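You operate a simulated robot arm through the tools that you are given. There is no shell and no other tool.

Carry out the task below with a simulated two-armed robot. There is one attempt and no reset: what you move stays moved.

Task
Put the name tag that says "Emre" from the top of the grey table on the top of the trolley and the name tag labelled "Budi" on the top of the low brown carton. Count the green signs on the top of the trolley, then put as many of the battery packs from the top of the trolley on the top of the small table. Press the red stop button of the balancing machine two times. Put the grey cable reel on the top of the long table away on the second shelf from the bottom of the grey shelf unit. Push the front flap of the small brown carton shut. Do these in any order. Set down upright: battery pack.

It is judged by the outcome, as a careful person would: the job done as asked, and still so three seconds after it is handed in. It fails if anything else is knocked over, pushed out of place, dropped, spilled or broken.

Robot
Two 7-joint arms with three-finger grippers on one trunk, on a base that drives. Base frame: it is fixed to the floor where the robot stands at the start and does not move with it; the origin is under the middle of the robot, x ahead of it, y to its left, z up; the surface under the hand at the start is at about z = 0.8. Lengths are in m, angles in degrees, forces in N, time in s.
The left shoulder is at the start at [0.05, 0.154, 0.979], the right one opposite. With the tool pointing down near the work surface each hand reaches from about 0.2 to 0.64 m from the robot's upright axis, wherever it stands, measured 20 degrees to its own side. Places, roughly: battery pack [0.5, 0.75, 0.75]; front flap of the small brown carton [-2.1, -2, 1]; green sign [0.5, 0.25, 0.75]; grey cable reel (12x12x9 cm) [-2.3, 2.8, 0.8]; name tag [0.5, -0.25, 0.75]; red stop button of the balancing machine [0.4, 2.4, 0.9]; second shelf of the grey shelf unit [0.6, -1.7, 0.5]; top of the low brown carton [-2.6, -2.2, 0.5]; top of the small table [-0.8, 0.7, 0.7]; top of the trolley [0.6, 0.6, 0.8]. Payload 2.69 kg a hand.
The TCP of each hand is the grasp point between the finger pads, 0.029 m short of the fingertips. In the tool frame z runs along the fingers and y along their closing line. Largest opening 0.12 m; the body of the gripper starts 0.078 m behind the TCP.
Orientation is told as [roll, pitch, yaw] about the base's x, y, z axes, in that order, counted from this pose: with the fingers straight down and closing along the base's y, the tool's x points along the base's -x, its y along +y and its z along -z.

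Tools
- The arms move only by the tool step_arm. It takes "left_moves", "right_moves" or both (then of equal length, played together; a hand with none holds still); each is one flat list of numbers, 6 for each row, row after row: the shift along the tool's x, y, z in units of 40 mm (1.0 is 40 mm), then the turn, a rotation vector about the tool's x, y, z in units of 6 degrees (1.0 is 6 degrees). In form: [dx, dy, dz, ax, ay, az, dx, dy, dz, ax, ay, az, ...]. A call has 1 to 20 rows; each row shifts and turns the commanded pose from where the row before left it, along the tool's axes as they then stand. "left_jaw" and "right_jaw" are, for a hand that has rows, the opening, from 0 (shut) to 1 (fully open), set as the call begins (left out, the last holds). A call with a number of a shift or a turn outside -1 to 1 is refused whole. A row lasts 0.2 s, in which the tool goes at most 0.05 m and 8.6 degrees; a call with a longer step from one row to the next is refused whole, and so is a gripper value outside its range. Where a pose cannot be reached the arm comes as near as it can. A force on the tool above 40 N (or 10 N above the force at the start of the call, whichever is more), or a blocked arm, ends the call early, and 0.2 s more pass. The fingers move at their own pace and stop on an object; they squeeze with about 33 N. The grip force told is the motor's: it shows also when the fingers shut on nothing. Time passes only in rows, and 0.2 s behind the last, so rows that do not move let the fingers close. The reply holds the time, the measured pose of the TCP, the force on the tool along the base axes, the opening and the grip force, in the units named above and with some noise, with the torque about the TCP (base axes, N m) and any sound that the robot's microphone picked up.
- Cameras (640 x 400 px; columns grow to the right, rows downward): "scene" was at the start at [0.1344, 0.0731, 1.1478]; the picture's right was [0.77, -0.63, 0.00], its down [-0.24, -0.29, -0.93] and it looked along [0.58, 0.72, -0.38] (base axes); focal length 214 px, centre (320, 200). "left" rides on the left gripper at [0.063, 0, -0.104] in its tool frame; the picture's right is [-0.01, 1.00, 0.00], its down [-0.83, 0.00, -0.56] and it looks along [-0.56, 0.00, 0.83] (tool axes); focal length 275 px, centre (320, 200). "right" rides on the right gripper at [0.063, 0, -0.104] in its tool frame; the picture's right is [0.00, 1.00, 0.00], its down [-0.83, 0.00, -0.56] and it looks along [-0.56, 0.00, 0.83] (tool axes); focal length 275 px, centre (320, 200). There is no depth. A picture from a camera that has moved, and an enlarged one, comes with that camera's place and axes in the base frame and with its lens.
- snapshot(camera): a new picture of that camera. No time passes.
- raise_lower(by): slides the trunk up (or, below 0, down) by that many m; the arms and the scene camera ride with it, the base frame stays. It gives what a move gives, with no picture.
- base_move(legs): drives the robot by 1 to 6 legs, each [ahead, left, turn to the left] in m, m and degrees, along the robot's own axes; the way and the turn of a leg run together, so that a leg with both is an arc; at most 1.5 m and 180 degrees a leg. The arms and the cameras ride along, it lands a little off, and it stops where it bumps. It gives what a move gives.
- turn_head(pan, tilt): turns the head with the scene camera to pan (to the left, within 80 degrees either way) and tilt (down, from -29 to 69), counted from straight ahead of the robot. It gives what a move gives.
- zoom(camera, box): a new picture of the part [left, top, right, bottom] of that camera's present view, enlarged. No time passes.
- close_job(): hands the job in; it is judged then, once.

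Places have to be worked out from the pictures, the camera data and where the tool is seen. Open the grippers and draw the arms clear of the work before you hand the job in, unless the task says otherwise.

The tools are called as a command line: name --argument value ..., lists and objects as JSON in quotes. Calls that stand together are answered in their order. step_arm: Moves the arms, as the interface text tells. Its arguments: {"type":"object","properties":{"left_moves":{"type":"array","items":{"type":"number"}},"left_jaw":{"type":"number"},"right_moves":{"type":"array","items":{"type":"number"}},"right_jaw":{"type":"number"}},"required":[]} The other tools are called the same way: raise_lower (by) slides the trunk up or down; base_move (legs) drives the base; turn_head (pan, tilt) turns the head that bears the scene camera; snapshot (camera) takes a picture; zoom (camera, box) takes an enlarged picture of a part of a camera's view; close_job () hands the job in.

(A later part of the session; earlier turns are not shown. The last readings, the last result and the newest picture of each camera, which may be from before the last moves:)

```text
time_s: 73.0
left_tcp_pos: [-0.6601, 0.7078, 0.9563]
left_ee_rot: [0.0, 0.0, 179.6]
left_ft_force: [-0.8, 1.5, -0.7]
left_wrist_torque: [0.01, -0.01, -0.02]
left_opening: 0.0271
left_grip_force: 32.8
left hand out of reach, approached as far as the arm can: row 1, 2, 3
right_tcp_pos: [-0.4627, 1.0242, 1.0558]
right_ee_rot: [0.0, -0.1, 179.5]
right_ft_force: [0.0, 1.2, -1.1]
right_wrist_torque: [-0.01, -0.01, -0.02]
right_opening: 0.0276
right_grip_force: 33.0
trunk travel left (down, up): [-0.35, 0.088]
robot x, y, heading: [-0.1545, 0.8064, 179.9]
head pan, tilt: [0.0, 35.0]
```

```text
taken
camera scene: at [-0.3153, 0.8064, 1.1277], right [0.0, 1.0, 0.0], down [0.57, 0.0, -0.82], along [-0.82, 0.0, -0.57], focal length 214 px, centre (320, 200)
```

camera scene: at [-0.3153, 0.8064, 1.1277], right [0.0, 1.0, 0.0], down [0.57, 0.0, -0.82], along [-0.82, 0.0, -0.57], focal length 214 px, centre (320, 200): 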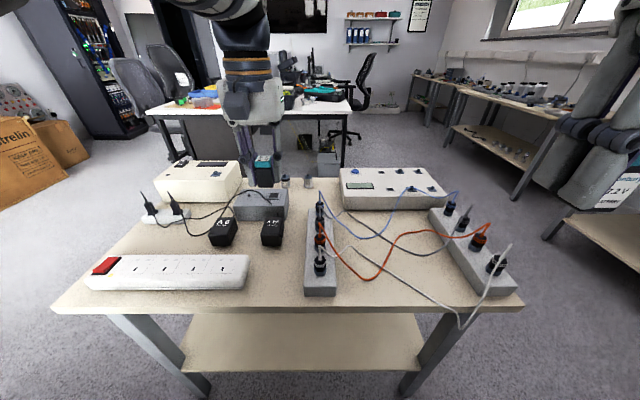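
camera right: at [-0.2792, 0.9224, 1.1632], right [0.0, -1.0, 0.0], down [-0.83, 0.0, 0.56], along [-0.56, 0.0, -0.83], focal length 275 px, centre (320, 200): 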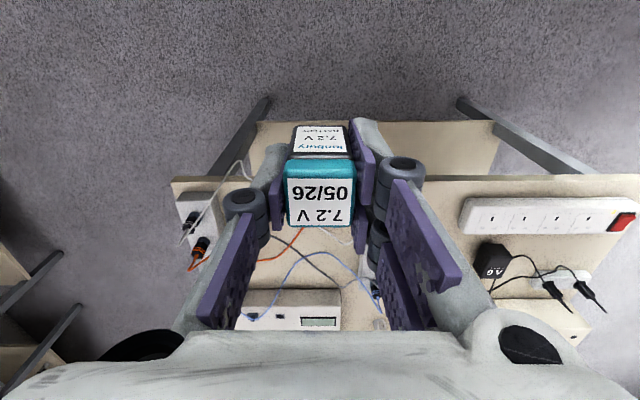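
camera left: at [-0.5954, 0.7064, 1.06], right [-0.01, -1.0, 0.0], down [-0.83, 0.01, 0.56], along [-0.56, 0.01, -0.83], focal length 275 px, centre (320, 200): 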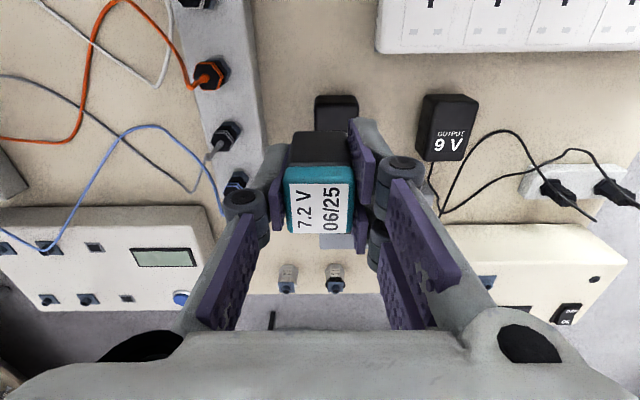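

Left hand is at (-0.66, 0.708, 0.956); I shift to (-0.632, 0.7125) and lower until the pack's underside is ~4 cm above the table.

step_arm --left_moves '[0.7, -0.12, 0, 0, 0, 0, 0, 0, 0.8, 0, 0, 0, 0, 0, 0.8, 0, 0, 0, 0, 0, 0.8, 0, 0, 0, 0, 0, 0.8, 0, 0, 0, 0, 0, 0.4, 0, 0, 0]'

snapshot --camera "left"

zoom --camera "scene" --box '[180, 150, 380, 310]'

```text
time_s: 74.4
left_tcp_pos: [-0.6518, 0.7129, 0.8106]
left_ee_rot: [-0.1, -0.1, 179.6]
left_ft_force: [0.7, -0.6, -0.2]
left_wrist_torque: [-0.02, -0.02, -0.03]
left_opening: 0.0273
left_grip_force: 32.9
left hand out of reach, approached as far as the arm can: row 1
right_tcp_pos: [-0.4633, 1.0243, 1.0557]
right_ee_rot: [0.0, -0.1, 179.5]
right_ft_force: [-0.1, 0.7, -0.9]
right_wrist_torque: [0.02, 0.02, 0.0]
right_opening: 0.0272
right_grip_force: 33.3
trunk travel left (down, up): [-0.35, 0.088]
robot x, y, heading: [-0.1478, 0.8048, 179.7]
head pan, tilt: [0.0, 35.0]
```

```text
taken
camera left: at [-0.5874, 0.7108, 0.9148], right [-0.01, -1.0, 0.0], down [-0.83, 0.01, 0.56], along [-0.56, 0.01, -0.83], focal length 275 px, centre (320, 200)
```

left: 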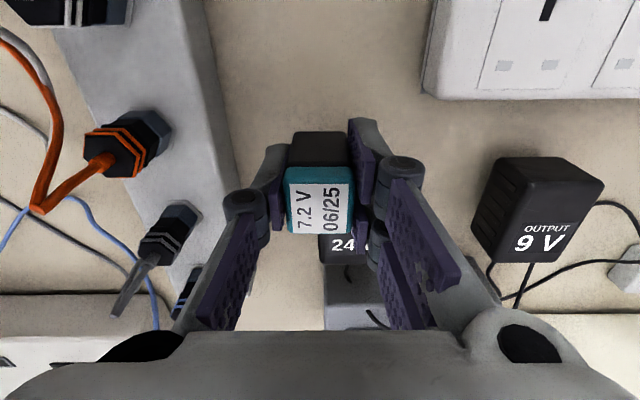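

```text
2.50 times, centred on (280, 230) of scene
camera zoom: at [-0.3155, 0.8062, 1.1277], right [0.0, 1.0, 0.0], down [0.57, 0.0, -0.82], along [-0.82, 0.0, -0.57], focal length 536 px, centre (420, 125)
```

zoom: 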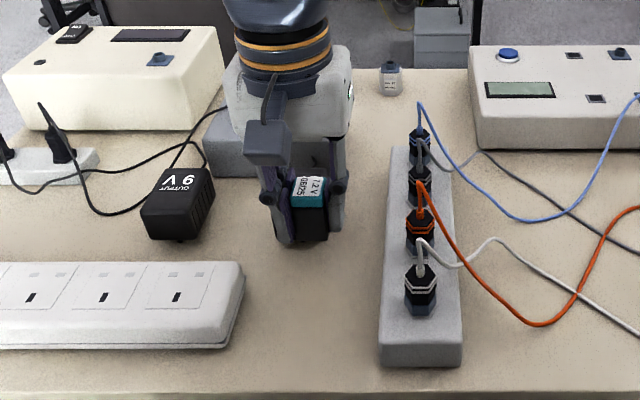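

The hand drifted to x=-0.652; I pull back 2 cm toward the table's front before lowering further.

step_arm --left_moves '[0.25, 0, 0, 0, 0, 0, 0.25, 0, 0, 0, 0, 0, 0, 0, 0.4, 0, 0, 0]'

snapshot --camera "left"

```text
time_s: 75.2
left_tcp_pos: [-0.6322, 0.7126, 0.7949]
left_ee_rot: [0.1, -0.1, 179.5]
left_ft_force: [0.4, 0.1, -1.2]
left_wrist_torque: [-0.02, 0.02, -0.01]
left_opening: 0.0276
left_grip_force: 32.8
right_tcp_pos: [-0.4631, 1.0239, 1.0562]
right_ee_rot: [0.0, 0.0, 179.5]
right_ft_force: [0.6, 0.9, -0.6]
right_wrist_torque: [0.0, 0.01, 0.0]
right_opening: 0.0274
right_grip_force: 32.9
trunk travel left (down, up): [-0.35, 0.088]
robot x, y, heading: [-0.1481, 0.8035, 179.9]
head pan, tilt: [0.0, 35.0]
```

```text
taken
camera left: at [-0.5683, 0.7106, 0.899], right [-0.01, -1.0, 0.0], down [-0.83, 0.01, 0.56], along [-0.56, 0.01, -0.83], focal length 275 px, centre (320, 200)
```

left: 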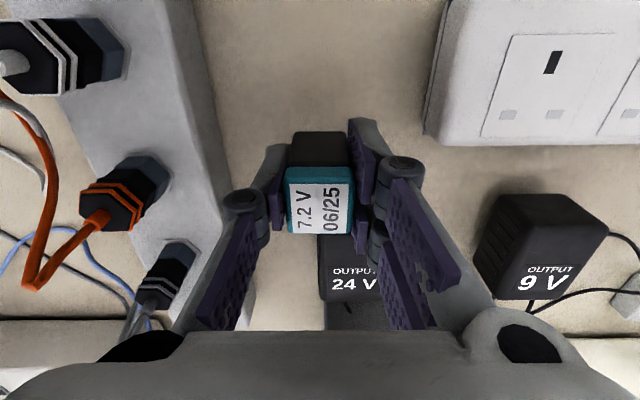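

Underside ≈0.755. I lower in small steps until contact.

step_arm --left_moves '[0, 0, 0.2, 0, 0, 0, 0, 0, 0.2, 0, 0, 0]'

step_arm --left_moves '[0, 0, 0.1, 0, 0, 0, 0, 0, 0.1, 0, 0, 0]'

```text
time_s: 75.8
left_tcp_pos: [-0.6311, 0.7122, 0.779]
left_ee_rot: [0.0, 0.1, 179.5]
left_ft_force: [-0.1, -0.6, -0.6]
left_wrist_torque: [0.0, -0.01, 0.0]
left_opening: 0.0273
left_grip_force: 33.7
right_tcp_pos: [-0.462, 1.0221, 1.0556]
right_ee_rot: [0.1, -0.1, 179.6]
right_ft_force: [0.4, 0.5, -0.9]
right_wrist_torque: [0.01, -0.04, 0.01]
right_opening: 0.0272
right_grip_force: 33.0
trunk travel left (down, up): [-0.35, 0.088]
robot x, y, heading: [-0.1491, 0.803, 179.7]
head pan, tilt: [0.0, 35.0]
```

```text
time_s: 76.4
left_tcp_pos: [-0.6321, 0.7136, 0.7715]
left_ee_rot: [0.0, -0.2, 179.5]
left_ft_force: [-0.6, 0.3, -1.1]
left_wrist_torque: [-0.01, 0.01, 0.0]
left_opening: 0.0276
left_grip_force: 32.7
right_tcp_pos: [-0.4622, 1.0226, 1.0565]
right_ee_rot: [0.0, -0.1, 179.5]
right_ft_force: [0.0, 0.4, -0.6]
right_wrist_torque: [0.04, -0.01, 0.0]
right_opening: 0.0275
right_grip_force: 32.5
trunk travel left (down, up): [-0.35, 0.088]
robot x, y, heading: [-0.1478, 0.8073, 179.7]
head pan, tilt: [0.0, 35.0]
```

Still free at underside ≈0.7315; continue.

step_arm --left_moves '[0, 0, 0.1, 0, 0, 0]'

step_arm --left_moves '[0, 0, 0.1, 0, 0, 0]'

zoom --camera "scene" --box '[220, 190, 340, 300]'

```text
time_s: 76.8
left_tcp_pos: [-0.6311, 0.7116, 0.7668]
left_ee_rot: [0.0, 0.0, 179.5]
left_ft_force: [-0.1, -0.4, -1.8]
left_wrist_torque: [0.01, 0.02, 0.0]
left_opening: 0.0274
left_grip_force: 33.6
right_tcp_pos: [-0.4627, 1.0242, 1.056]
right_ee_rot: [-0.1, -0.1, 179.5]
right_ft_force: [-0.5, -0.8, -0.1]
right_wrist_torque: [-0.02, 0.0, 0.0]
right_opening: 0.0273
right_grip_force: 33.0
trunk travel left (down, up): [-0.35, 0.088]
robot x, y, heading: [-0.1464, 0.8046, 179.7]
head pan, tilt: [0.0, 35.0]
```

```text
time_s: 77.2
left_tcp_pos: [-0.6313, 0.7133, 0.7658]
left_ee_rot: [0.0, -0.2, 179.5]
left_ft_force: [5.6, -1.4, 21.2]
left_wrist_torque: [-0.02, -0.22, 0.02]
left_opening: 0.0274
left_grip_force: 33.6
right_tcp_pos: [-0.461, 1.0239, 1.0571]
right_ee_rot: [0.0, -0.3, 179.5]
right_ft_force: [-0.3, -0.5, -0.8]
right_wrist_torque: [0.02, 0.02, 0.03]
right_opening: 0.0273
right_grip_force: 33.7
trunk travel left (down, up): [-0.35, 0.088]
robot x, y, heading: [-0.1508, 0.8052, 179.8]
head pan, tilt: [0.0, 35.0]
```

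```text
3.64 times, centred on (280, 245) of scene
camera zoom: at [-0.3134, 0.8061, 1.1284], right [0.0, 1.0, 0.0], down [0.57, 0.0, -0.82], along [-0.82, 0.0, -0.57], focal length 780 px, centre (466, 36)
```

zoom: 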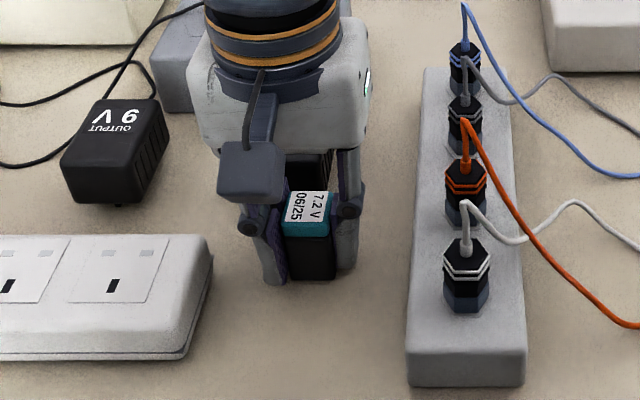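

Contact: table top ≈0.726. I ease up, open modestly, and lift away straight up.

step_arm --left_moves '[0, 0, -0.06, 0, 0, 0]'

step_arm --left_moves '[0, 0, 0, 0, 0, 0, 0, 0, 0, 0, 0, 0]' --left_jaw 0.45

step_arm --left_moves '[0, 0, -0.7, 0, 0, 0, 0, 0, -0.8, 0, 0, 0, 0, 0, -0.8, 0, 0, 0, 0, 0, -0.8, 0, 0, 0, 0, 0, -0.8, 0, 0, 0]'

snapshot --camera "left"

snapshot --camera "scene"

```text
time_s: 77.6
left_tcp_pos: [-0.6323, 0.7118, 0.766]
left_ee_rot: [0.0, -0.2, 179.4]
left_ft_force: [-3.4, -1.9, 12.2]
left_wrist_torque: [-0.07, 0.23, 0.04]
left_opening: 0.0273
left_grip_force: 32.9
right_tcp_pos: [-0.4613, 1.0224, 1.0567]
right_ee_rot: [0.0, -0.2, 179.5]
right_ft_force: [1.1, -0.3, -1.3]
right_wrist_torque: [0.0, -0.01, 0.02]
right_opening: 0.0273
right_grip_force: 33.0
trunk travel left (down, up): [-0.35, 0.088]
robot x, y, heading: [-0.148, 0.8071, 179.9]
head pan, tilt: [0.0, 35.0]
```

```text
time_s: 78.2
left_tcp_pos: [-0.6309, 0.7119, 0.7658]
left_ee_rot: [0.0, 0.0, 179.6]
left_ft_force: [0.1, 0.2, 0.0]
left_wrist_torque: [0.0, -0.02, -0.04]
left_opening: 0.054
left_grip_force: 0.0
right_tcp_pos: [-0.4629, 1.0231, 1.0572]
right_ee_rot: [0.1, -0.1, 179.5]
right_ft_force: [0.2, 0.4, -1.0]
right_wrist_torque: [0.02, 0.01, 0.01]
right_opening: 0.0271
right_grip_force: 33.2
trunk travel left (down, up): [-0.35, 0.088]
robot x, y, heading: [-0.1519, 0.8067, 179.9]
head pan, tilt: [0.0, 35.0]
```

```text
time_s: 79.4
left_tcp_pos: [-0.6311, 0.7123, 0.9219]
left_ee_rot: [0.0, -0.1, 179.4]
left_ft_force: [0.0, -0.6, 1.0]
left_wrist_torque: [0.02, 0.01, 0.0]
left_opening: 0.0542
left_grip_force: 0.1
right_tcp_pos: [-0.4635, 1.0235, 1.056]
right_ee_rot: [-0.1, 0.0, 179.6]
right_ft_force: [-0.2, -0.6, -0.9]
right_wrist_torque: [0.0, 0.0, -0.03]
right_opening: 0.0275
right_grip_force: 32.8
trunk travel left (down, up): [-0.35, 0.088]
robot x, y, heading: [-0.153, 0.8011, 180.1]
head pan, tilt: [0.0, 35.0]
```

```text
taken
camera left: at [-0.5665, 0.7114, 1.0254], right [-0.01, -1.0, 0.0], down [-0.83, 0.01, 0.56], along [-0.56, 0.01, -0.83], focal length 275 px, centre (320, 200)
```

left: 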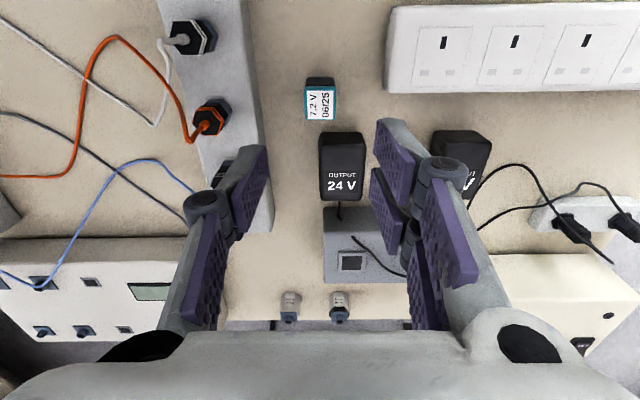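

```text
taken
camera scene: at [-0.3152, 0.8062, 1.1277], right [0.0, 1.0, 0.0], down [0.57, 0.0, -0.82], along [-0.82, 0.0, -0.57], focal length 214 px, centre (320, 200)
```

scene: 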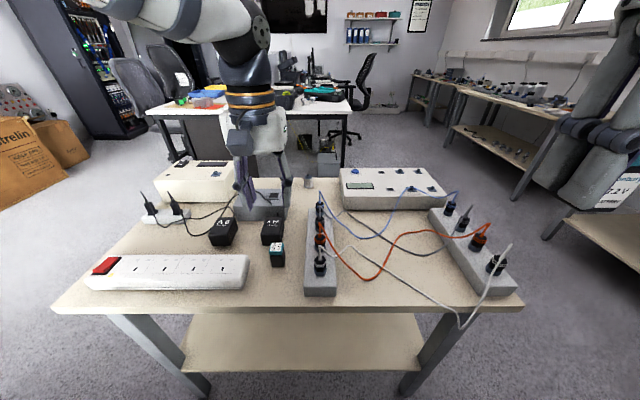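

B2 stands upright on the small table. I draw the left hand up and away, then shift the base 0.12 m to its left so the right hand can set B1 just in front of B2.

step_arm --left_moves '[0, 0.8, -0.6, 0, 0, 0, 0, 0.8, -0.6, 0, 0, 0, 0, 0.8, -0.6, 0, 0, 0, 0.3, 0.8, -0.6, 0, 0, 0, 0.3, 0.9, -0.3, 0, 0, 0, 0.3, 0.9, 0, 0, 0, 0, 0.3, 0.9, 0, 0, 0, 0, 0.3, 0.9, 0, 0, 0, 0]'

base_move --legs '[[0, 0.12, 0]]'

step_arm --right_moves '[0, 0.8, 0.4, 0, 0, 0, 0, 0.8, 0.4, 0, 0, 0, 0, 0.8, 0.4, 0, 0, 0, 0, 0.8, 0.4, 0, 0, 0, -0.6, 0.6, 0.4, 0, 0, 0, -0.6, 0, 0.6, 0, 0, 0]'

snapshot --camera "right"

snapshot --camera "scene"

```text
time_s: 81.2
left_tcp_pos: [-0.5711, 0.4391, 1.0304]
left_ee_rot: [0.0, 0.0, 179.5]
left_ft_force: [-0.5, -0.5, 0.0]
left_wrist_torque: [-0.04, 0.05, -0.06]
left_opening: 0.0541
left_grip_force: 0.1
right_tcp_pos: [-0.4622, 1.0241, 1.0566]
right_ee_rot: [0.0, -0.1, 179.5]
right_ft_force: [-0.7, -0.8, -1.9]
right_wrist_torque: [0.06, 0.03, 0.02]
right_opening: 0.0271
right_grip_force: 32.8
trunk travel left (down, up): [-0.35, 0.088]
robot x, y, heading: [-0.1486, 0.8065, 179.8]
head pan, tilt: [0.0, 35.0]
```

```text
time_s: 82.7
left_tcp_pos: [-0.572, 0.3212, 1.0303]
left_ee_rot: [0.0, 0.0, 179.7]
left_ft_force: [-0.1, 0.0, -0.1]
left_wrist_torque: [0.05, -0.01, 0.04]
left_opening: 0.0541
left_grip_force: 0.1
right_tcp_pos: [-0.463, 0.9031, 1.0563]
right_ee_rot: [0.0, 0.0, 179.5]
right_ft_force: [0.1, -0.6, -1.6]
right_wrist_torque: [0.04, -0.03, 0.03]
right_opening: 0.0272
right_grip_force: 32.4
trunk travel left (down, up): [-0.35, 0.088]
robot x, y, heading: [-0.1483, 0.6861, 179.8]
head pan, tilt: [0.0, 35.0]
```

```text
time_s: 84.1
left_tcp_pos: [-0.5728, 0.3213, 1.0302]
left_ee_rot: [0.1, -0.1, 179.6]
left_ft_force: [0.7, -0.3, 0.0]
left_wrist_torque: [-0.03, 0.0, -0.01]
left_opening: 0.054
left_grip_force: 0.1
right_tcp_pos: [-0.5121, 0.7539, 0.9538]
right_ee_rot: [0.2, 0.0, 179.5]
right_ft_force: [-0.3, 0.3, -0.4]
right_wrist_torque: [0.0, -0.01, 0.02]
right_opening: 0.0273
right_grip_force: 33.1
trunk travel left (down, up): [-0.35, 0.088]
robot x, y, heading: [-0.1485, 0.6838, 179.7]
head pan, tilt: [0.0, 35.0]
```

```text
taken
camera right: at [-0.4495, 0.7535, 1.0581], right [0.0, -1.0, 0.0], down [-0.83, 0.0, 0.56], along [-0.56, 0.0, -0.83], focal length 275 px, centre (320, 200)
```

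right: 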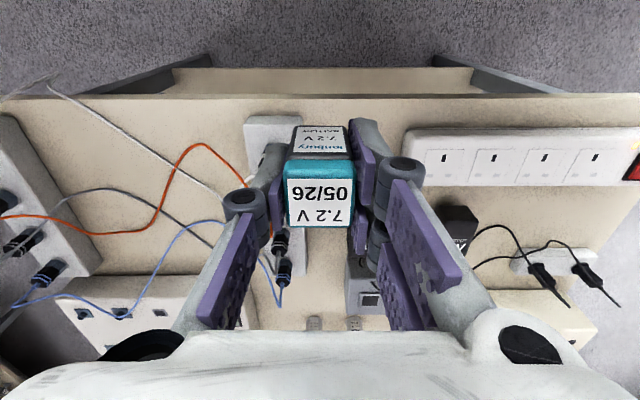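

```text
taken
camera scene: at [-0.316, 0.6876, 1.1276], right [0.0, 1.0, 0.0], down [0.57, 0.0, -0.82], along [-0.82, 0.0, -0.57], focal length 214 px, centre (320, 200)
```

scene: 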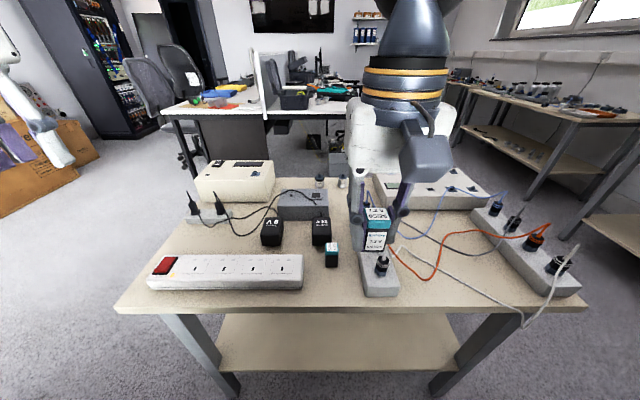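

I move B1 over (-0.577, 0.713), then look before lowering.

step_arm --right_moves '[-0.8, 0.5, 0, 0, 0, 0, -0.8, 0.5, 0, 0, 0, 0, 0, 0, 0.6, 0, 0, 0, 0, 0, 0.6, 0, 0, 0]'

snapshot --camera "right"

zoom --camera "scene" --box '[240, 180, 440, 320]'

```text
time_s: 85.1
left_tcp_pos: [-0.5725, 0.3204, 1.03]
left_ee_rot: [0.0, 0.0, 179.6]
left_ft_force: [-0.9, 0.5, 0.7]
left_wrist_torque: [0.03, -0.03, 0.01]
left_opening: 0.0541
left_grip_force: 0.1
right_tcp_pos: [-0.5783, 0.7141, 0.9041]
right_ee_rot: [0.1, -0.1, 179.7]
right_ft_force: [-0.9, -0.6, -0.8]
right_wrist_torque: [0.05, 0.0, 0.0]
right_opening: 0.0271
right_grip_force: 33.4
trunk travel left (down, up): [-0.35, 0.088]
robot x, y, heading: [-0.1553, 0.6857, 179.8]
head pan, tilt: [0.0, 35.0]
```

```text
taken
camera right: at [-0.5136, 0.7141, 1.0096], right [0.0, -1.0, 0.0], down [-0.83, 0.0, 0.56], along [-0.56, 0.0, -0.83], focal length 275 px, centre (320, 200)
```

right: 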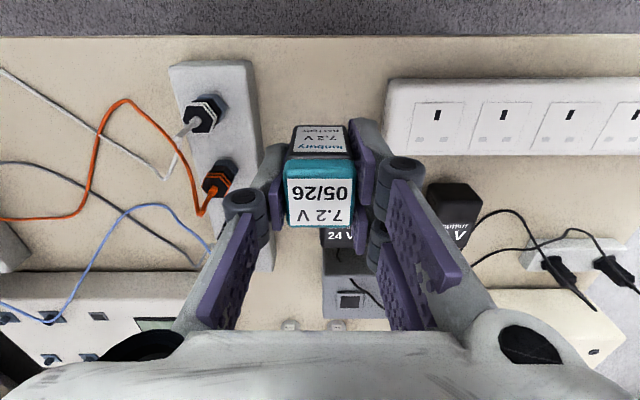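

```text
2.86 times, centred on (340, 250) of scene
camera zoom: at [-0.3159, 0.6874, 1.1276], right [0.0, 1.0, 0.0], down [0.57, 0.0, -0.82], along [-0.82, 0.0, -0.57], focal length 613 px, centre (263, 57)
```

zoom: 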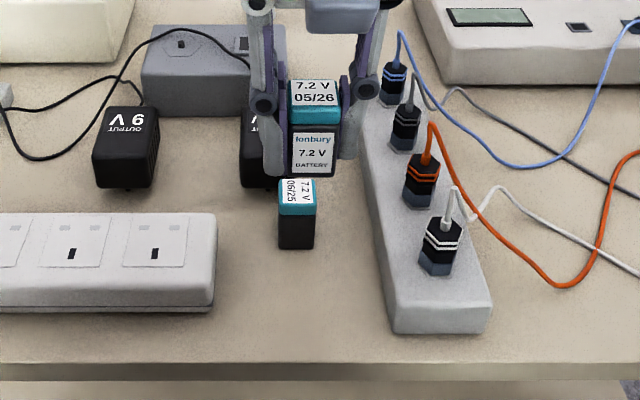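

Aligned. I lower to about 1.5 cm above the table, then in fine steps to contact.

step_arm --right_moves '[0, 0, 0.8, 0, 0, 0, 0, 0, 0.8, 0, 0, 0, 0, 0, 0.8, 0, 0, 0, 0, 0, 0.6, 0, 0, 0]'

step_arm --right_moves '[0, 0, 0.1, 0, 0, 0, 0, 0, 0.1, 0, 0, 0]'

snapshot --camera "right"

```text
time_s: 86.1
left_tcp_pos: [-0.5714, 0.3216, 1.0293]
left_ee_rot: [0.0, -0.1, 179.6]
left_ft_force: [0.1, 0.1, -0.2]
left_wrist_torque: [-0.02, -0.01, -0.01]
left_opening: 0.0539
left_grip_force: 0.0
right_tcp_pos: [-0.5767, 0.7149, 0.7843]
right_ee_rot: [0.0, -0.1, 179.6]
right_ft_force: [0.4, 0.5, -0.7]
right_wrist_torque: [-0.04, 0.0, 0.02]
right_opening: 0.0271
right_grip_force: 33.0
trunk travel left (down, up): [-0.35, 0.088]
robot x, y, heading: [-0.1507, 0.6868, 179.9]
head pan, tilt: [0.0, 35.0]
```

```text
time_s: 86.7
left_tcp_pos: [-0.5722, 0.3211, 1.0297]
left_ee_rot: [0.0, 0.0, 179.6]
left_ft_force: [-0.4, -0.4, 1.0]
left_wrist_torque: [0.01, 0.03, -0.03]
left_opening: 0.0542
left_grip_force: 0.0
right_tcp_pos: [-0.5775, 0.7143, 0.7755]
right_ee_rot: [0.2, -0.1, 179.5]
right_ft_force: [0.2, 0.2, -0.3]
right_wrist_torque: [-0.01, 0.01, 0.01]
right_opening: 0.0272
right_grip_force: 32.8
trunk travel left (down, up): [-0.35, 0.088]
robot x, y, heading: [-0.1499, 0.6874, 179.9]
head pan, tilt: [0.0, 35.0]
```

```text
taken
camera right: at [-0.5134, 0.7144, 0.8817], right [0.0, -1.0, 0.0], down [-0.83, 0.0, 0.56], along [-0.56, 0.0, -0.83], focal length 275 px, centre (320, 200)
```

right: 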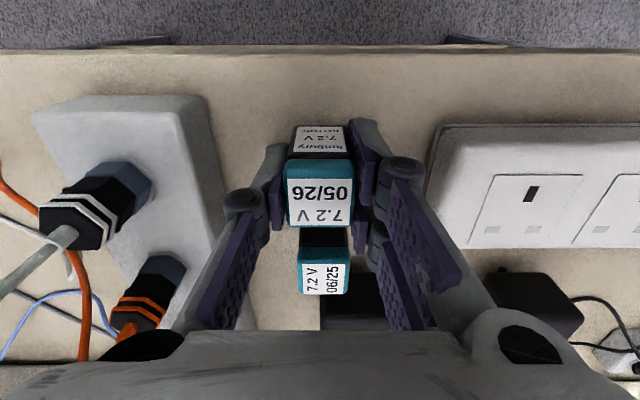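

step_arm --right_moves '[0, 0, 0.1, 0, 0, 0]'

step_arm --right_moves '[0, 0, 0.1, 0, 0, 0]'

```text
time_s: 87.1
left_tcp_pos: [-0.5722, 0.3217, 1.0304]
left_ee_rot: [0.0, 0.0, 179.6]
left_ft_force: [0.1, 0.0, 0.3]
left_wrist_torque: [-0.04, 0.04, 0.04]
left_opening: 0.0541
left_grip_force: 0.1
right_tcp_pos: [-0.5762, 0.7134, 0.7718]
right_ee_rot: [0.0, 0.0, 179.6]
right_ft_force: [-0.8, 0.5, -1.1]
right_wrist_torque: [0.02, 0.0, 0.01]
right_opening: 0.0273
right_grip_force: 32.5
trunk travel left (down, up): [-0.35, 0.088]
robot x, y, heading: [-0.1495, 0.6898, 179.9]
head pan, tilt: [0.0, 35.0]
```

```text
time_s: 87.5
left_tcp_pos: [-0.5723, 0.3212, 1.0302]
left_ee_rot: [0.0, 0.0, 179.6]
left_ft_force: [0.3, 0.3, 0.4]
left_wrist_torque: [-0.04, 0.02, 0.01]
left_opening: 0.0541
left_grip_force: 0.1
right_tcp_pos: [-0.5779, 0.7131, 0.7691]
right_ee_rot: [0.0, -0.1, 179.6]
right_ft_force: [-0.3, 0.2, -0.4]
right_wrist_torque: [-0.06, -0.03, 0.03]
right_opening: 0.0275
right_grip_force: 32.9
trunk travel left (down, up): [-0.35, 0.088]
robot x, y, heading: [-0.1499, 0.6869, 179.8]
head pan, tilt: [0.0, 35.0]
```

The contact is expected at about 0.7675; one more small step.

step_arm --right_moves '[0, 0, 0.08, 0, 0, 0]'

```text
time_s: 87.9
left_tcp_pos: [-0.571, 0.3231, 1.0302]
left_ee_rot: [0.0, -0.1, 179.5]
left_ft_force: [-0.7, -0.2, -0.4]
left_wrist_torque: [0.0, -0.01, -0.01]
left_opening: 0.0539
left_grip_force: 0.1
right_tcp_pos: [-0.5768, 0.7137, 0.7671]
right_ee_rot: [0.1, -0.1, 179.5]
right_ft_force: [1.6, 0.6, 4.8]
right_wrist_torque: [0.08, 0.03, -0.03]
right_opening: 0.0273
right_grip_force: 32.1
trunk travel left (down, up): [-0.35, 0.088]
robot x, y, heading: [-0.1489, 0.6876, 179.7]
head pan, tilt: [0.0, 35.0]
```

Light contact (≈5 N). I open and lift straight up.

step_arm --right_moves '[0, 0, 0, 0, 0, 0, 0, 0, 0, 0, 0, 0]' --right_jaw 0.45

step_arm --right_moves '[0, 0, -0.7, 0, 0, 0, 0, 0, -0.8, 0, 0, 0, 0, 0, -0.8, 0, 0, 0, 0, 0, -0.8, 0, 0, 0, 0, 0, -0.8, 0, 0, 0, 0.4, 0, -0.7, 0, 0, 0, 0.6, -0.6, -0.5, 0, 0, 0, 0.6, -0.6, 0, 0, 0, 0, 0.3, -0.8, 0, 0, 0, 0]'

zoom --camera "scene" --box '[240, 180, 440, 320]'

snapshot --camera "scene"

```text
time_s: 88.5
left_tcp_pos: [-0.572, 0.3221, 1.0296]
left_ee_rot: [-0.1, -0.1, 179.6]
left_ft_force: [0.4, -0.7, 0.7]
left_wrist_torque: [-0.04, 0.0, 0.04]
left_opening: 0.0538
left_grip_force: 0.0
right_tcp_pos: [-0.5769, 0.7136, 0.7657]
right_ee_rot: [0.0, -0.1, 179.6]
right_ft_force: [0.1, -1.0, 0.1]
right_wrist_torque: [0.02, 0.0, 0.0]
right_opening: 0.054
right_grip_force: 0.1
trunk travel left (down, up): [-0.35, 0.088]
robot x, y, heading: [-0.1524, 0.6869, 180.0]
head pan, tilt: [0.0, 35.0]
```

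```text
time_s: 90.5
left_tcp_pos: [-0.5705, 0.3222, 1.0303]
left_ee_rot: [0.2, 0.0, 179.6]
left_ft_force: [0.4, 0.4, 0.2]
left_wrist_torque: [0.01, 0.01, -0.04]
left_opening: 0.054
left_grip_force: 0.0
right_tcp_pos: [-0.5017, 0.7932, 0.9718]
right_ee_rot: [0.0, -0.2, 179.5]
right_ft_force: [0.3, -0.1, -0.5]
right_wrist_torque: [0.03, 0.03, 0.03]
right_opening: 0.054
right_grip_force: 0.1
trunk travel left (down, up): [-0.35, 0.088]
robot x, y, heading: [-0.1473, 0.6842, 179.9]
head pan, tilt: [0.0, 35.0]
```

```text
2.86 times, centred on (340, 250) of scene
camera zoom: at [-0.3156, 0.6881, 1.1277], right [0.0, 1.0, 0.0], down [0.57, 0.0, -0.82], along [-0.82, 0.0, -0.57], focal length 613 px, centre (263, 57)
```

zoom: 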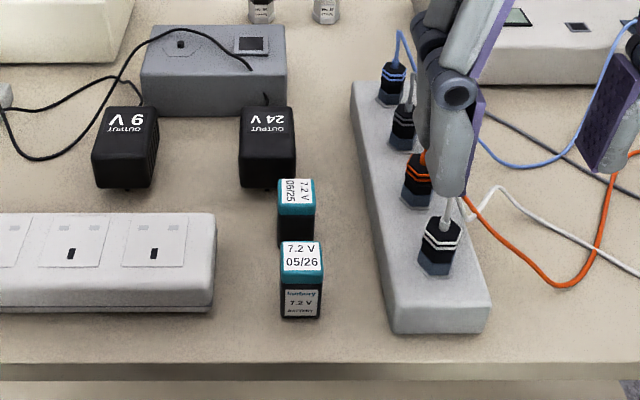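

```text
taken
camera scene: at [-0.3156, 0.6881, 1.1277], right [0.0, 1.0, 0.0], down [0.57, 0.0, -0.82], along [-0.82, 0.0, -0.57], focal length 214 px, centre (320, 200)
```

scene: 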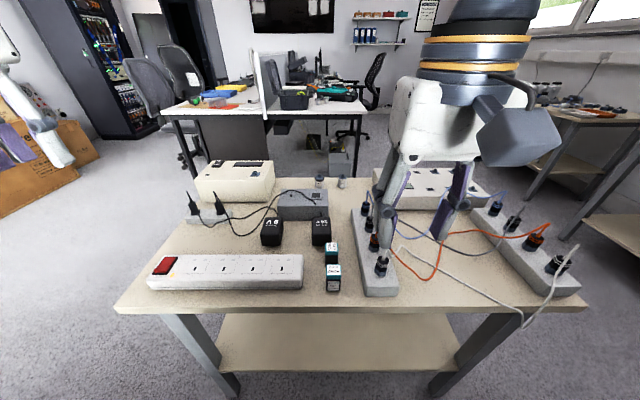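

Two packs stand upright on the small table (two signs → two packs). Now the balancing machine: I tuck the right hand out, back off, turn right to face +y and drive toward the bench.

step_arm --right_moves '[0.4, -0.8, -0.5, 0, 0, 0, 0.4, -0.8, -0.5, 0, 0, 0, 0.4, -0.8, -0.4, 0, 0, 0, 0, -0.8, 0, 0, 0, 0]'

base_move --legs '[[-0.16, 0, 0], [0, 0, -90]]'

snapshot --camera "scene"

```text
time_s: 91.5
left_tcp_pos: [-0.5713, 0.3209, 1.0301]
left_ee_rot: [0.0, 0.0, 179.6]
left_ft_force: [-0.1, -0.2, -0.1]
left_wrist_torque: [-0.02, 0.0, -0.02]
left_opening: 0.0541
left_grip_force: 0.1
right_tcp_pos: [-0.4515, 0.9229, 1.0263]
right_ee_rot: [0.1, -0.1, 179.7]
right_ft_force: [-1.1, -0.9, -0.6]
right_wrist_torque: [0.01, 0.01, 0.01]
right_opening: 0.054
right_grip_force: 0.0
trunk travel left (down, up): [-0.35, 0.088]
robot x, y, heading: [-0.1529, 0.6865, 180.0]
head pan, tilt: [0.0, 35.0]
```

```text
time_s: 96.7
left_tcp_pos: [-0.3695, 1.0922, 1.0298]
left_ee_rot: [0.0, 0.0, 91.9]
left_ft_force: [0.4, -0.2, -0.6]
left_wrist_torque: [0.01, -0.02, 0.01]
left_opening: 0.054
left_grip_force: 0.1
right_tcp_pos: [0.2352, 0.9964, 1.0255]
right_ee_rot: [0.1, -0.2, 91.9]
right_ft_force: [-0.3, -1.0, 0.0]
right_wrist_torque: [-0.03, -0.03, 0.01]
right_opening: 0.0541
right_grip_force: 0.0
trunk travel left (down, up): [-0.35, 0.088]
robot x, y, heading: [0.0164, 0.6858, 92.4]
head pan, tilt: [0.0, 35.0]
```

```text
taken
camera scene: at [0.0036, 0.8517, 1.1277], right [1.0, 0.04, 0.0], down [0.02, -0.57, -0.82], along [-0.03, 0.82, -0.57], focal length 214 px, centre (320, 200)
```

scene: 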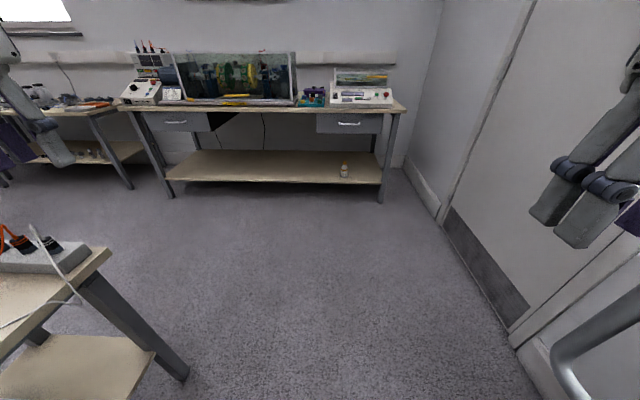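

The bench is ahead; the right-hand console's red button projects to about (0.38, 2.4, 0.90), matching. I zoom in on both consoles.

zoom --camera "scene" --box '[280, 50, 440, 150]'

zoom --camera "scene" --box '[110, 30, 310, 130]'

```text
4.00 times, centred on (360, 100) of scene
camera zoom: at [0.0036, 0.8517, 1.1277], right [1.0, 0.04, 0.0], down [0.02, -0.57, -0.82], along [-0.03, 0.82, -0.57], focal length 858 px, centre (160, 600)
```

zoom: 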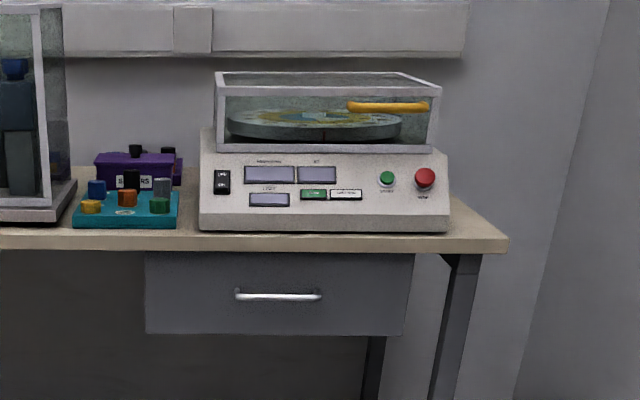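

```text
3.20 times, centred on (210, 80) of scene
camera zoom: at [0.0036, 0.8517, 1.1277], right [1.0, 0.04, 0.0], down [0.02, -0.57, -0.82], along [-0.03, 0.82, -0.57], focal length 686 px, centre (672, 584)
```

zoom: 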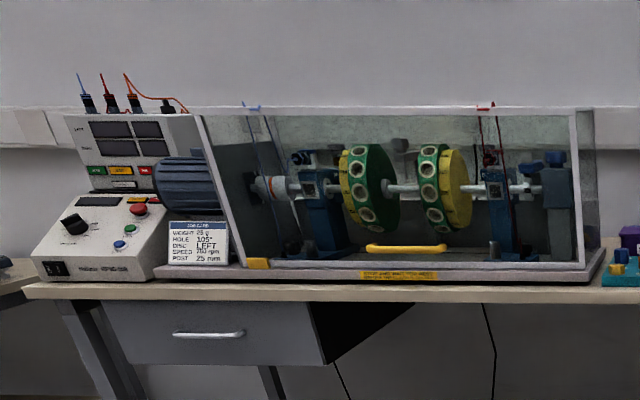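

The right-hand machine (disc under a cover, START/STOP) matches the given place (0.4, 2.4, 0.9). I drive there, first shifting slightly left to keep the right arm clear of the trolley handle.

base_move --legs '[[0, 0.1, -2.4], [0.85, 0, 0], [0, -0.4, 0]]'

snapshot --camera "scene"

```text
time_s: 105.5
left_tcp_pos: [-0.0554, 1.9658, 1.03]
left_ee_rot: [-0.1, 0.0, 90.2]
left_ft_force: [-0.4, -0.2, -0.6]
left_wrist_torque: [-0.02, 0.02, 0.01]
left_opening: 0.054
left_grip_force: 0.1
right_tcp_pos: [0.5473, 1.8519, 1.0247]
right_ee_rot: [0.1, -0.1, 90.2]
right_ft_force: [0.4, 0.8, -0.4]
right_wrist_torque: [0.03, 0.03, -0.01]
right_opening: 0.0541
right_grip_force: 0.0
trunk travel left (down, up): [-0.35, 0.088]
robot x, y, heading: [0.3113, 1.5446, 90.6]
head pan, tilt: [0.0, 35.0]
```

```text
taken
camera scene: at [0.3121, 1.7142, 1.1277], right [1.0, 0.01, 0.0], down [0.01, -0.57, -0.82], along [-0.01, 0.82, -0.57], focal length 214 px, centre (320, 200)
```

scene: 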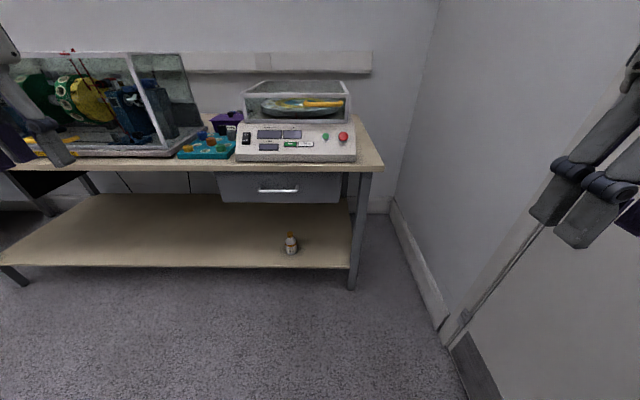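

Triangulated button at ≈(0.38, 2.41, 0.894). I move to about (0.23, 1.90) so it is in front of the right hand and look closely at the panel's slope.

base_move --legs '[[0.35, 0.08, -0.6]]'

turn_head --pan -15 --tilt 35

snapshot --camera "scene"

snapshot --camera "right"

```text
time_s: 107.8
left_tcp_pos: [-0.1356, 2.3165, 1.0303]
left_ee_rot: [0.1, -0.1, 90.1]
left_ft_force: [0.7, -0.4, -0.7]
left_wrist_torque: [0.0, -0.02, -0.02]
left_opening: 0.0538
left_grip_force: 0.1
right_tcp_pos: [0.4639, 2.2, 1.0257]
right_ee_rot: [0.0, -0.1, 90.0]
right_ft_force: [0.7, -0.4, 1.6]
right_wrist_torque: [0.02, -0.01, -0.03]
right_opening: 0.054
right_grip_force: 0.1
trunk travel left (down, up): [-0.35, 0.088]
robot x, y, heading: [0.2285, 1.8967, 90.3]
head pan, tilt: [0.0, 35.0]
```

```text
time_s: 108.6
left_tcp_pos: [-0.1356, 2.316, 1.0303]
left_ee_rot: [0.0, 0.0, 90.0]
left_ft_force: [-0.2, -1.0, 0.8]
left_wrist_torque: [-0.01, -0.01, 0.0]
left_opening: 0.054
left_grip_force: 0.0
right_tcp_pos: [0.4648, 2.1989, 1.0249]
right_ee_rot: [0.0, -0.1, 90.0]
right_ft_force: [-0.2, 0.4, 0.1]
right_wrist_torque: [0.0, 0.0, 0.0]
right_opening: 0.0541
right_grip_force: 0.1
trunk travel left (down, up): [-0.35, 0.088]
robot x, y, heading: [0.2316, 1.8961, 89.9]
head pan, tilt: [-15.0, 35.0]
```

```text
taken
camera scene: at [0.252, 2.0595, 1.1277], right [0.97, -0.25, 0.0], down [-0.15, -0.55, -0.82], along [0.21, 0.79, -0.57], focal length 214 px, centre (320, 200)
```

scene: 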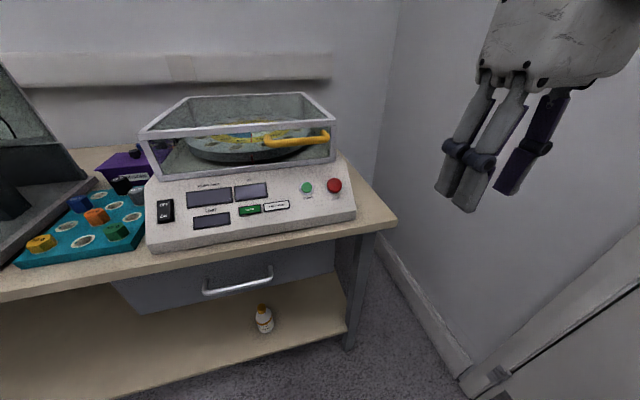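

```text
taken
camera right: at [0.4662, 2.1361, 1.1311], right [-1.0, 0.0, 0.0], down [0.0, 0.83, 0.56], along [0.0, 0.56, -0.83], focal length 275 px, centre (320, 200)
```

right: 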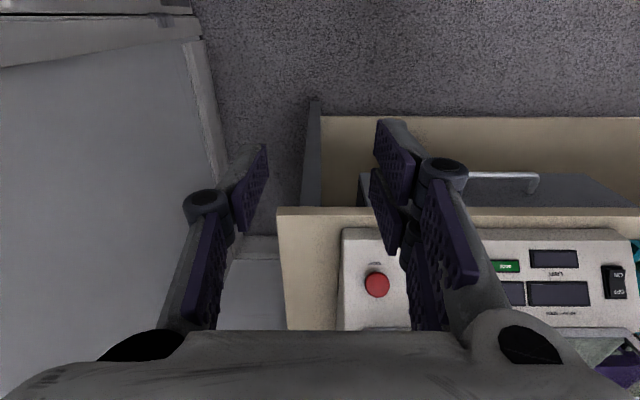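

I zoom on the button in both views.

zoom --camera "right" --box '[320, 215, 448, 335]'

zoom --camera "scene" --box '[270, 150, 400, 250]'

```text
3.33 times, centred on (384, 275) of right
camera zoom: at [0.4662, 2.1361, 1.1311], right [-1.0, 0.0, 0.0], down [0.0, 0.83, 0.56], along [0.0, 0.56, -0.83], focal length 918 px, centre (107, -50)
```

zoom: 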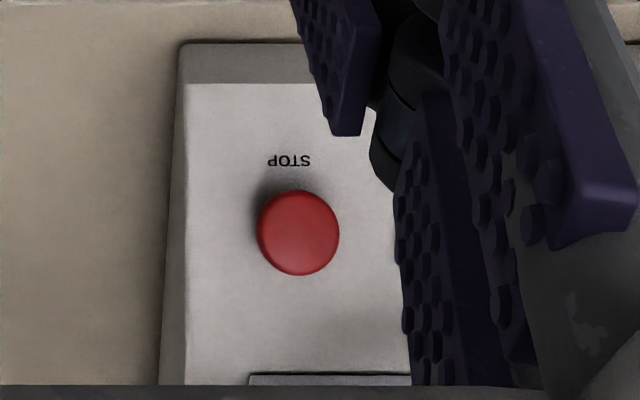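

```text
4.00 times, centred on (335, 200) of scene
camera zoom: at [0.252, 2.0595, 1.1277], right [0.97, -0.25, 0.0], down [-0.15, -0.55, -0.82], along [0.21, 0.79, -0.57], focal length 858 px, centre (260, 200)
```

zoom: 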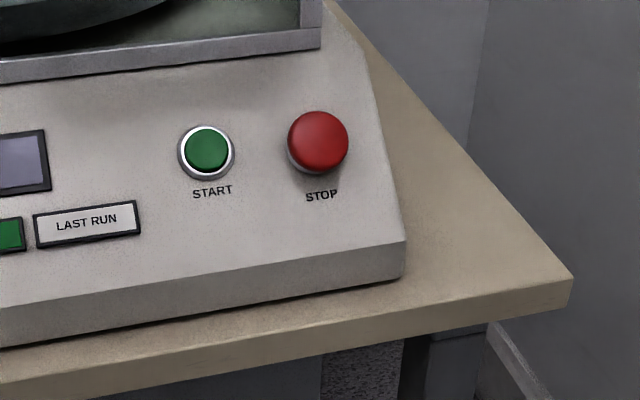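

Button centre ≈(0.388, 2.441, 0.885), ~33 mm mushroom, panel slope ≈37° (normal ≈(0,-0.6,0.8)). I close the right gripper, tilt the tool 37° forward to press along the panel normal, and approach to ~5 cm away.

step_arm --right_moves '[0, 0, 0, 0, -0.88, 0, 0, 0, 0, 0, -0.88, 0, 0, 0, 0, 0, -0.88, 0, 0, 0, 0, 0, -0.88, 0, 0, 0, 0, 0, -0.88, 0, 0, 0, 0, 0, -0.88, 0, 0, 0, 0, 0, -0.88, 0]' --right_jaw 0

step_arm --right_moves '[-0.392, 0.275, 0.6, 0, 0, 0, -0.392, 0.275, 0.6, 0, 0, 0, -0.392, 0.275, 0.6, 0, 0, 0, -0.392, 0.275, 0.6, 0, 0, 0, -0.392, 0.275, 0.6, 0, 0, 0, -0.392, 0.275, 0.6, 0, 0, 0, -0.392, 0.275, 0.6, 0, 0, 0]'

snapshot --camera "right"

snapshot --camera "scene"

```text
time_s: 110.2
left_tcp_pos: [-0.1358, 2.3163, 1.0299]
left_ee_rot: [0.1, 0.0, 90.1]
left_ft_force: [0.1, 0.0, 0.0]
left_wrist_torque: [0.05, 0.02, -0.02]
left_opening: 0.0541
left_grip_force: 0.1
right_tcp_pos: [0.4646, 2.1993, 1.0268]
right_ee_rot: [0.1, -37.1, 90.0]
right_ft_force: [-0.7, 0.1, 0.9]
right_wrist_torque: [0.04, -0.01, -0.01]
right_opening: 0.0002
right_grip_force: 28.8
trunk travel left (down, up): [-0.35, 0.088]
robot x, y, heading: [0.2277, 1.8957, 90.0]
head pan, tilt: [-15.0, 35.0]
```

```text
time_s: 111.8
left_tcp_pos: [-0.1353, 2.3168, 1.0288]
left_ee_rot: [0.0, 0.0, 90.0]
left_ft_force: [-0.3, -0.7, 0.7]
left_wrist_torque: [-0.02, 0.02, -0.01]
left_opening: 0.0537
left_grip_force: 0.1
right_tcp_pos: [0.3879, 2.389, 0.9595]
right_ee_rot: [0.1, -37.0, 89.9]
right_ft_force: [0.0, 1.1, 0.0]
right_wrist_torque: [0.0, 0.04, 0.01]
right_opening: 0.0
right_grip_force: 29.0
trunk travel left (down, up): [-0.35, 0.088]
robot x, y, heading: [0.2325, 1.8943, 90.1]
head pan, tilt: [-15.0, 35.0]
```

```text
taken
camera right: at [0.3896, 2.2765, 1.0051], right [-1.0, 0.0, 0.0], down [0.0, 0.33, 0.94], along [0.0, 0.94, -0.33], focal length 275 px, centre (320, 200)
```

right: 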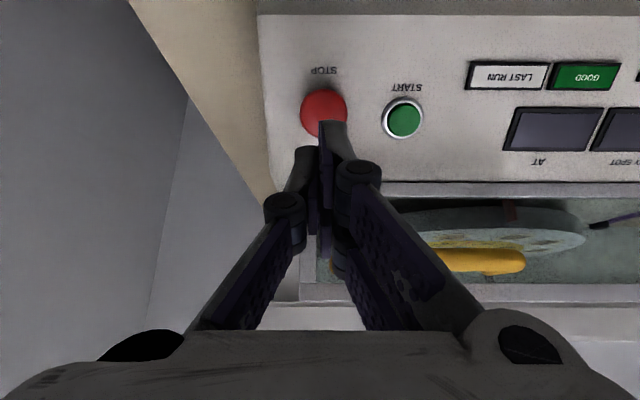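

```text
taken
camera scene: at [0.2518, 2.0597, 1.1276], right [0.97, -0.25, 0.0], down [-0.15, -0.56, -0.82], along [0.21, 0.79, -0.57], focal length 214 px, centre (320, 200)
```

scene: 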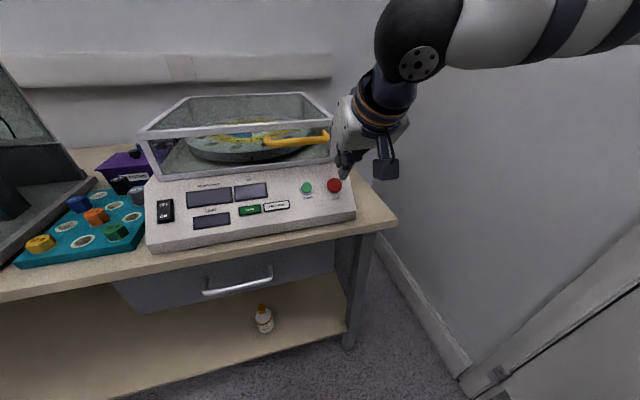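

Well aligned with the button (offset ~3 mm). I advance 48 mm along the tool axis, then feel for contact in 4 mm steps.

step_arm --right_moves '[0.05, 0, 0.6, 0, 0, 0, 0, 0, 0.6, 0, 0, 0]'

snapshot --camera "right"

zoom --camera "scene" --box '[270, 130, 400, 230]'

```text
time_s: 112.4
left_tcp_pos: [-0.1359, 2.3166, 1.0289]
left_ee_rot: [0.1, 0.1, 90.0]
left_ft_force: [0.5, 0.0, -0.6]
left_wrist_torque: [0.0, -0.01, 0.0]
left_opening: 0.0541
left_grip_force: 0.2
right_tcp_pos: [0.3891, 2.4168, 0.9197]
right_ee_rot: [0.1, -37.0, 90.0]
right_ft_force: [-0.5, -0.3, 0.4]
right_wrist_torque: [-0.02, 0.01, 0.0]
right_opening: 0.0001
right_grip_force: 28.6
trunk travel left (down, up): [-0.35, 0.088]
robot x, y, heading: [0.2272, 1.8961, 90.5]
head pan, tilt: [-15.0, 35.0]
```

```text
taken
camera right: at [0.3896, 2.3041, 0.9657], right [-1.0, 0.0, 0.0], down [0.0, 0.33, 0.94], along [0.0, 0.94, -0.33], focal length 275 px, centre (320, 200)
```

right: 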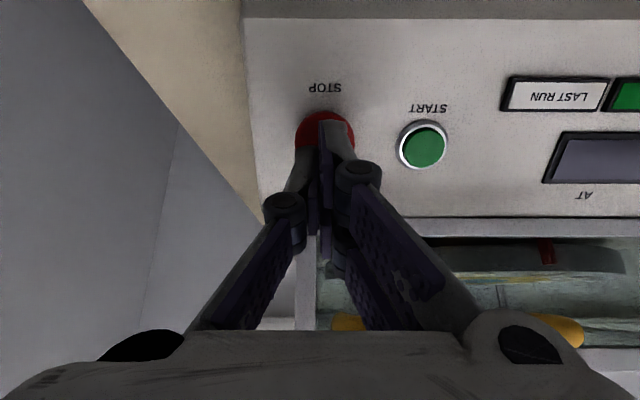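

```text
4.00 times, centred on (335, 180) of scene
camera zoom: at [0.252, 2.0596, 1.1277], right [0.97, -0.25, 0.0], down [-0.15, -0.55, -0.82], along [0.21, 0.79, -0.57], focal length 858 px, centre (260, 280)
```

zoom: 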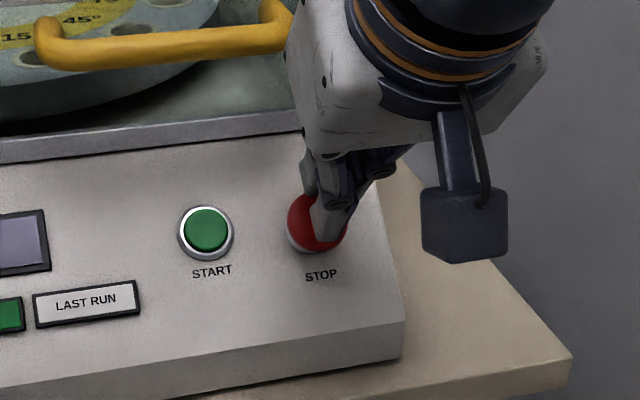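

Fingertips are right over the button. I advance in fine steps watching force and sound.

step_arm --right_moves '[0, 0, 0.1, 0, 0, 0, 0, 0, 0.1, 0, 0, 0]'

step_arm --right_moves '[0, 0, 0.1, 0, 0, 0]'

```text
time_s: 113.0
left_tcp_pos: [-0.135, 2.3161, 1.0305]
left_ee_rot: [0.0, 0.0, 90.0]
left_ft_force: [-0.7, 0.6, -0.2]
left_wrist_torque: [0.03, -0.01, -0.01]
left_opening: 0.0539
left_grip_force: 0.1
right_tcp_pos: [0.3888, 2.419, 0.9128]
right_ee_rot: [0.0, -37.1, 90.0]
right_ft_force: [-0.5, 0.3, 0.9]
right_wrist_torque: [-0.03, 0.04, 0.03]
right_opening: 0.0002
right_grip_force: 28.9
trunk travel left (down, up): [-0.35, 0.088]
robot x, y, heading: [0.2281, 1.8941, 90.1]
head pan, tilt: [-15.0, 35.0]
```

```text
time_s: 113.4
left_tcp_pos: [-0.1351, 2.3172, 1.0305]
left_ee_rot: [0.1, 0.1, 90.0]
left_ft_force: [0.8, 0.5, 0.0]
left_wrist_torque: [0.02, 0.02, 0.0]
left_opening: 0.0542
left_grip_force: 0.0
right_tcp_pos: [0.3893, 2.4227, 0.9091]
right_ee_rot: [0.0, -37.0, 90.0]
right_ft_force: [-0.8, -0.2, 0.7]
right_wrist_torque: [-0.03, 0.03, 0.0]
right_opening: 0.0
right_grip_force: 28.7
trunk travel left (down, up): [-0.35, 0.088]
robot x, y, heading: [0.2318, 1.8942, 90.1]
head pan, tilt: [-15.0, 35.0]
```

step_arm --right_moves '[0, 0, 0.08, 0, 0, 0]'

step_arm --right_moves '[0, 0, 0.08, 0, 0, 0]'

```text
time_s: 113.8
left_tcp_pos: [-0.1361, 2.3155, 1.0304]
left_ee_rot: [0.1, -0.1, 89.9]
left_ft_force: [0.0, -0.2, 0.2]
left_wrist_torque: [0.02, 0.0, 0.02]
left_opening: 0.0539
left_grip_force: 0.1
right_tcp_pos: [0.3881, 2.4245, 0.9073]
right_ee_rot: [0.1, -37.1, 89.9]
right_ft_force: [1.2, -2.7, 2.2]
right_wrist_torque: [0.04, -0.03, -0.04]
right_opening: 0.0
right_grip_force: 28.4
trunk travel left (down, up): [-0.35, 0.088]
robot x, y, heading: [0.2308, 1.8976, 90.3]
head pan, tilt: [-15.0, 35.0]
heard: click
```

```text
time_s: 114.2
left_tcp_pos: [-0.1363, 2.3147, 1.031]
left_ee_rot: [0.0, -0.2, 89.9]
left_ft_force: [0.1, -0.4, 0.0]
left_wrist_torque: [-0.01, 0.04, 0.0]
left_opening: 0.0538
left_grip_force: 0.1
right_tcp_pos: [0.3887, 2.4255, 0.9061]
right_ee_rot: [0.1, -37.3, 89.9]
right_ft_force: [3.1, -7.1, 11.5]
right_wrist_torque: [0.17, -0.03, -0.03]
right_opening: 0.0058
right_grip_force: 28.7
trunk travel left (down, up): [-0.35, 0.088]
robot x, y, heading: [0.2308, 1.8978, 90.3]
head pan, tilt: [-15.0, 35.0]
```

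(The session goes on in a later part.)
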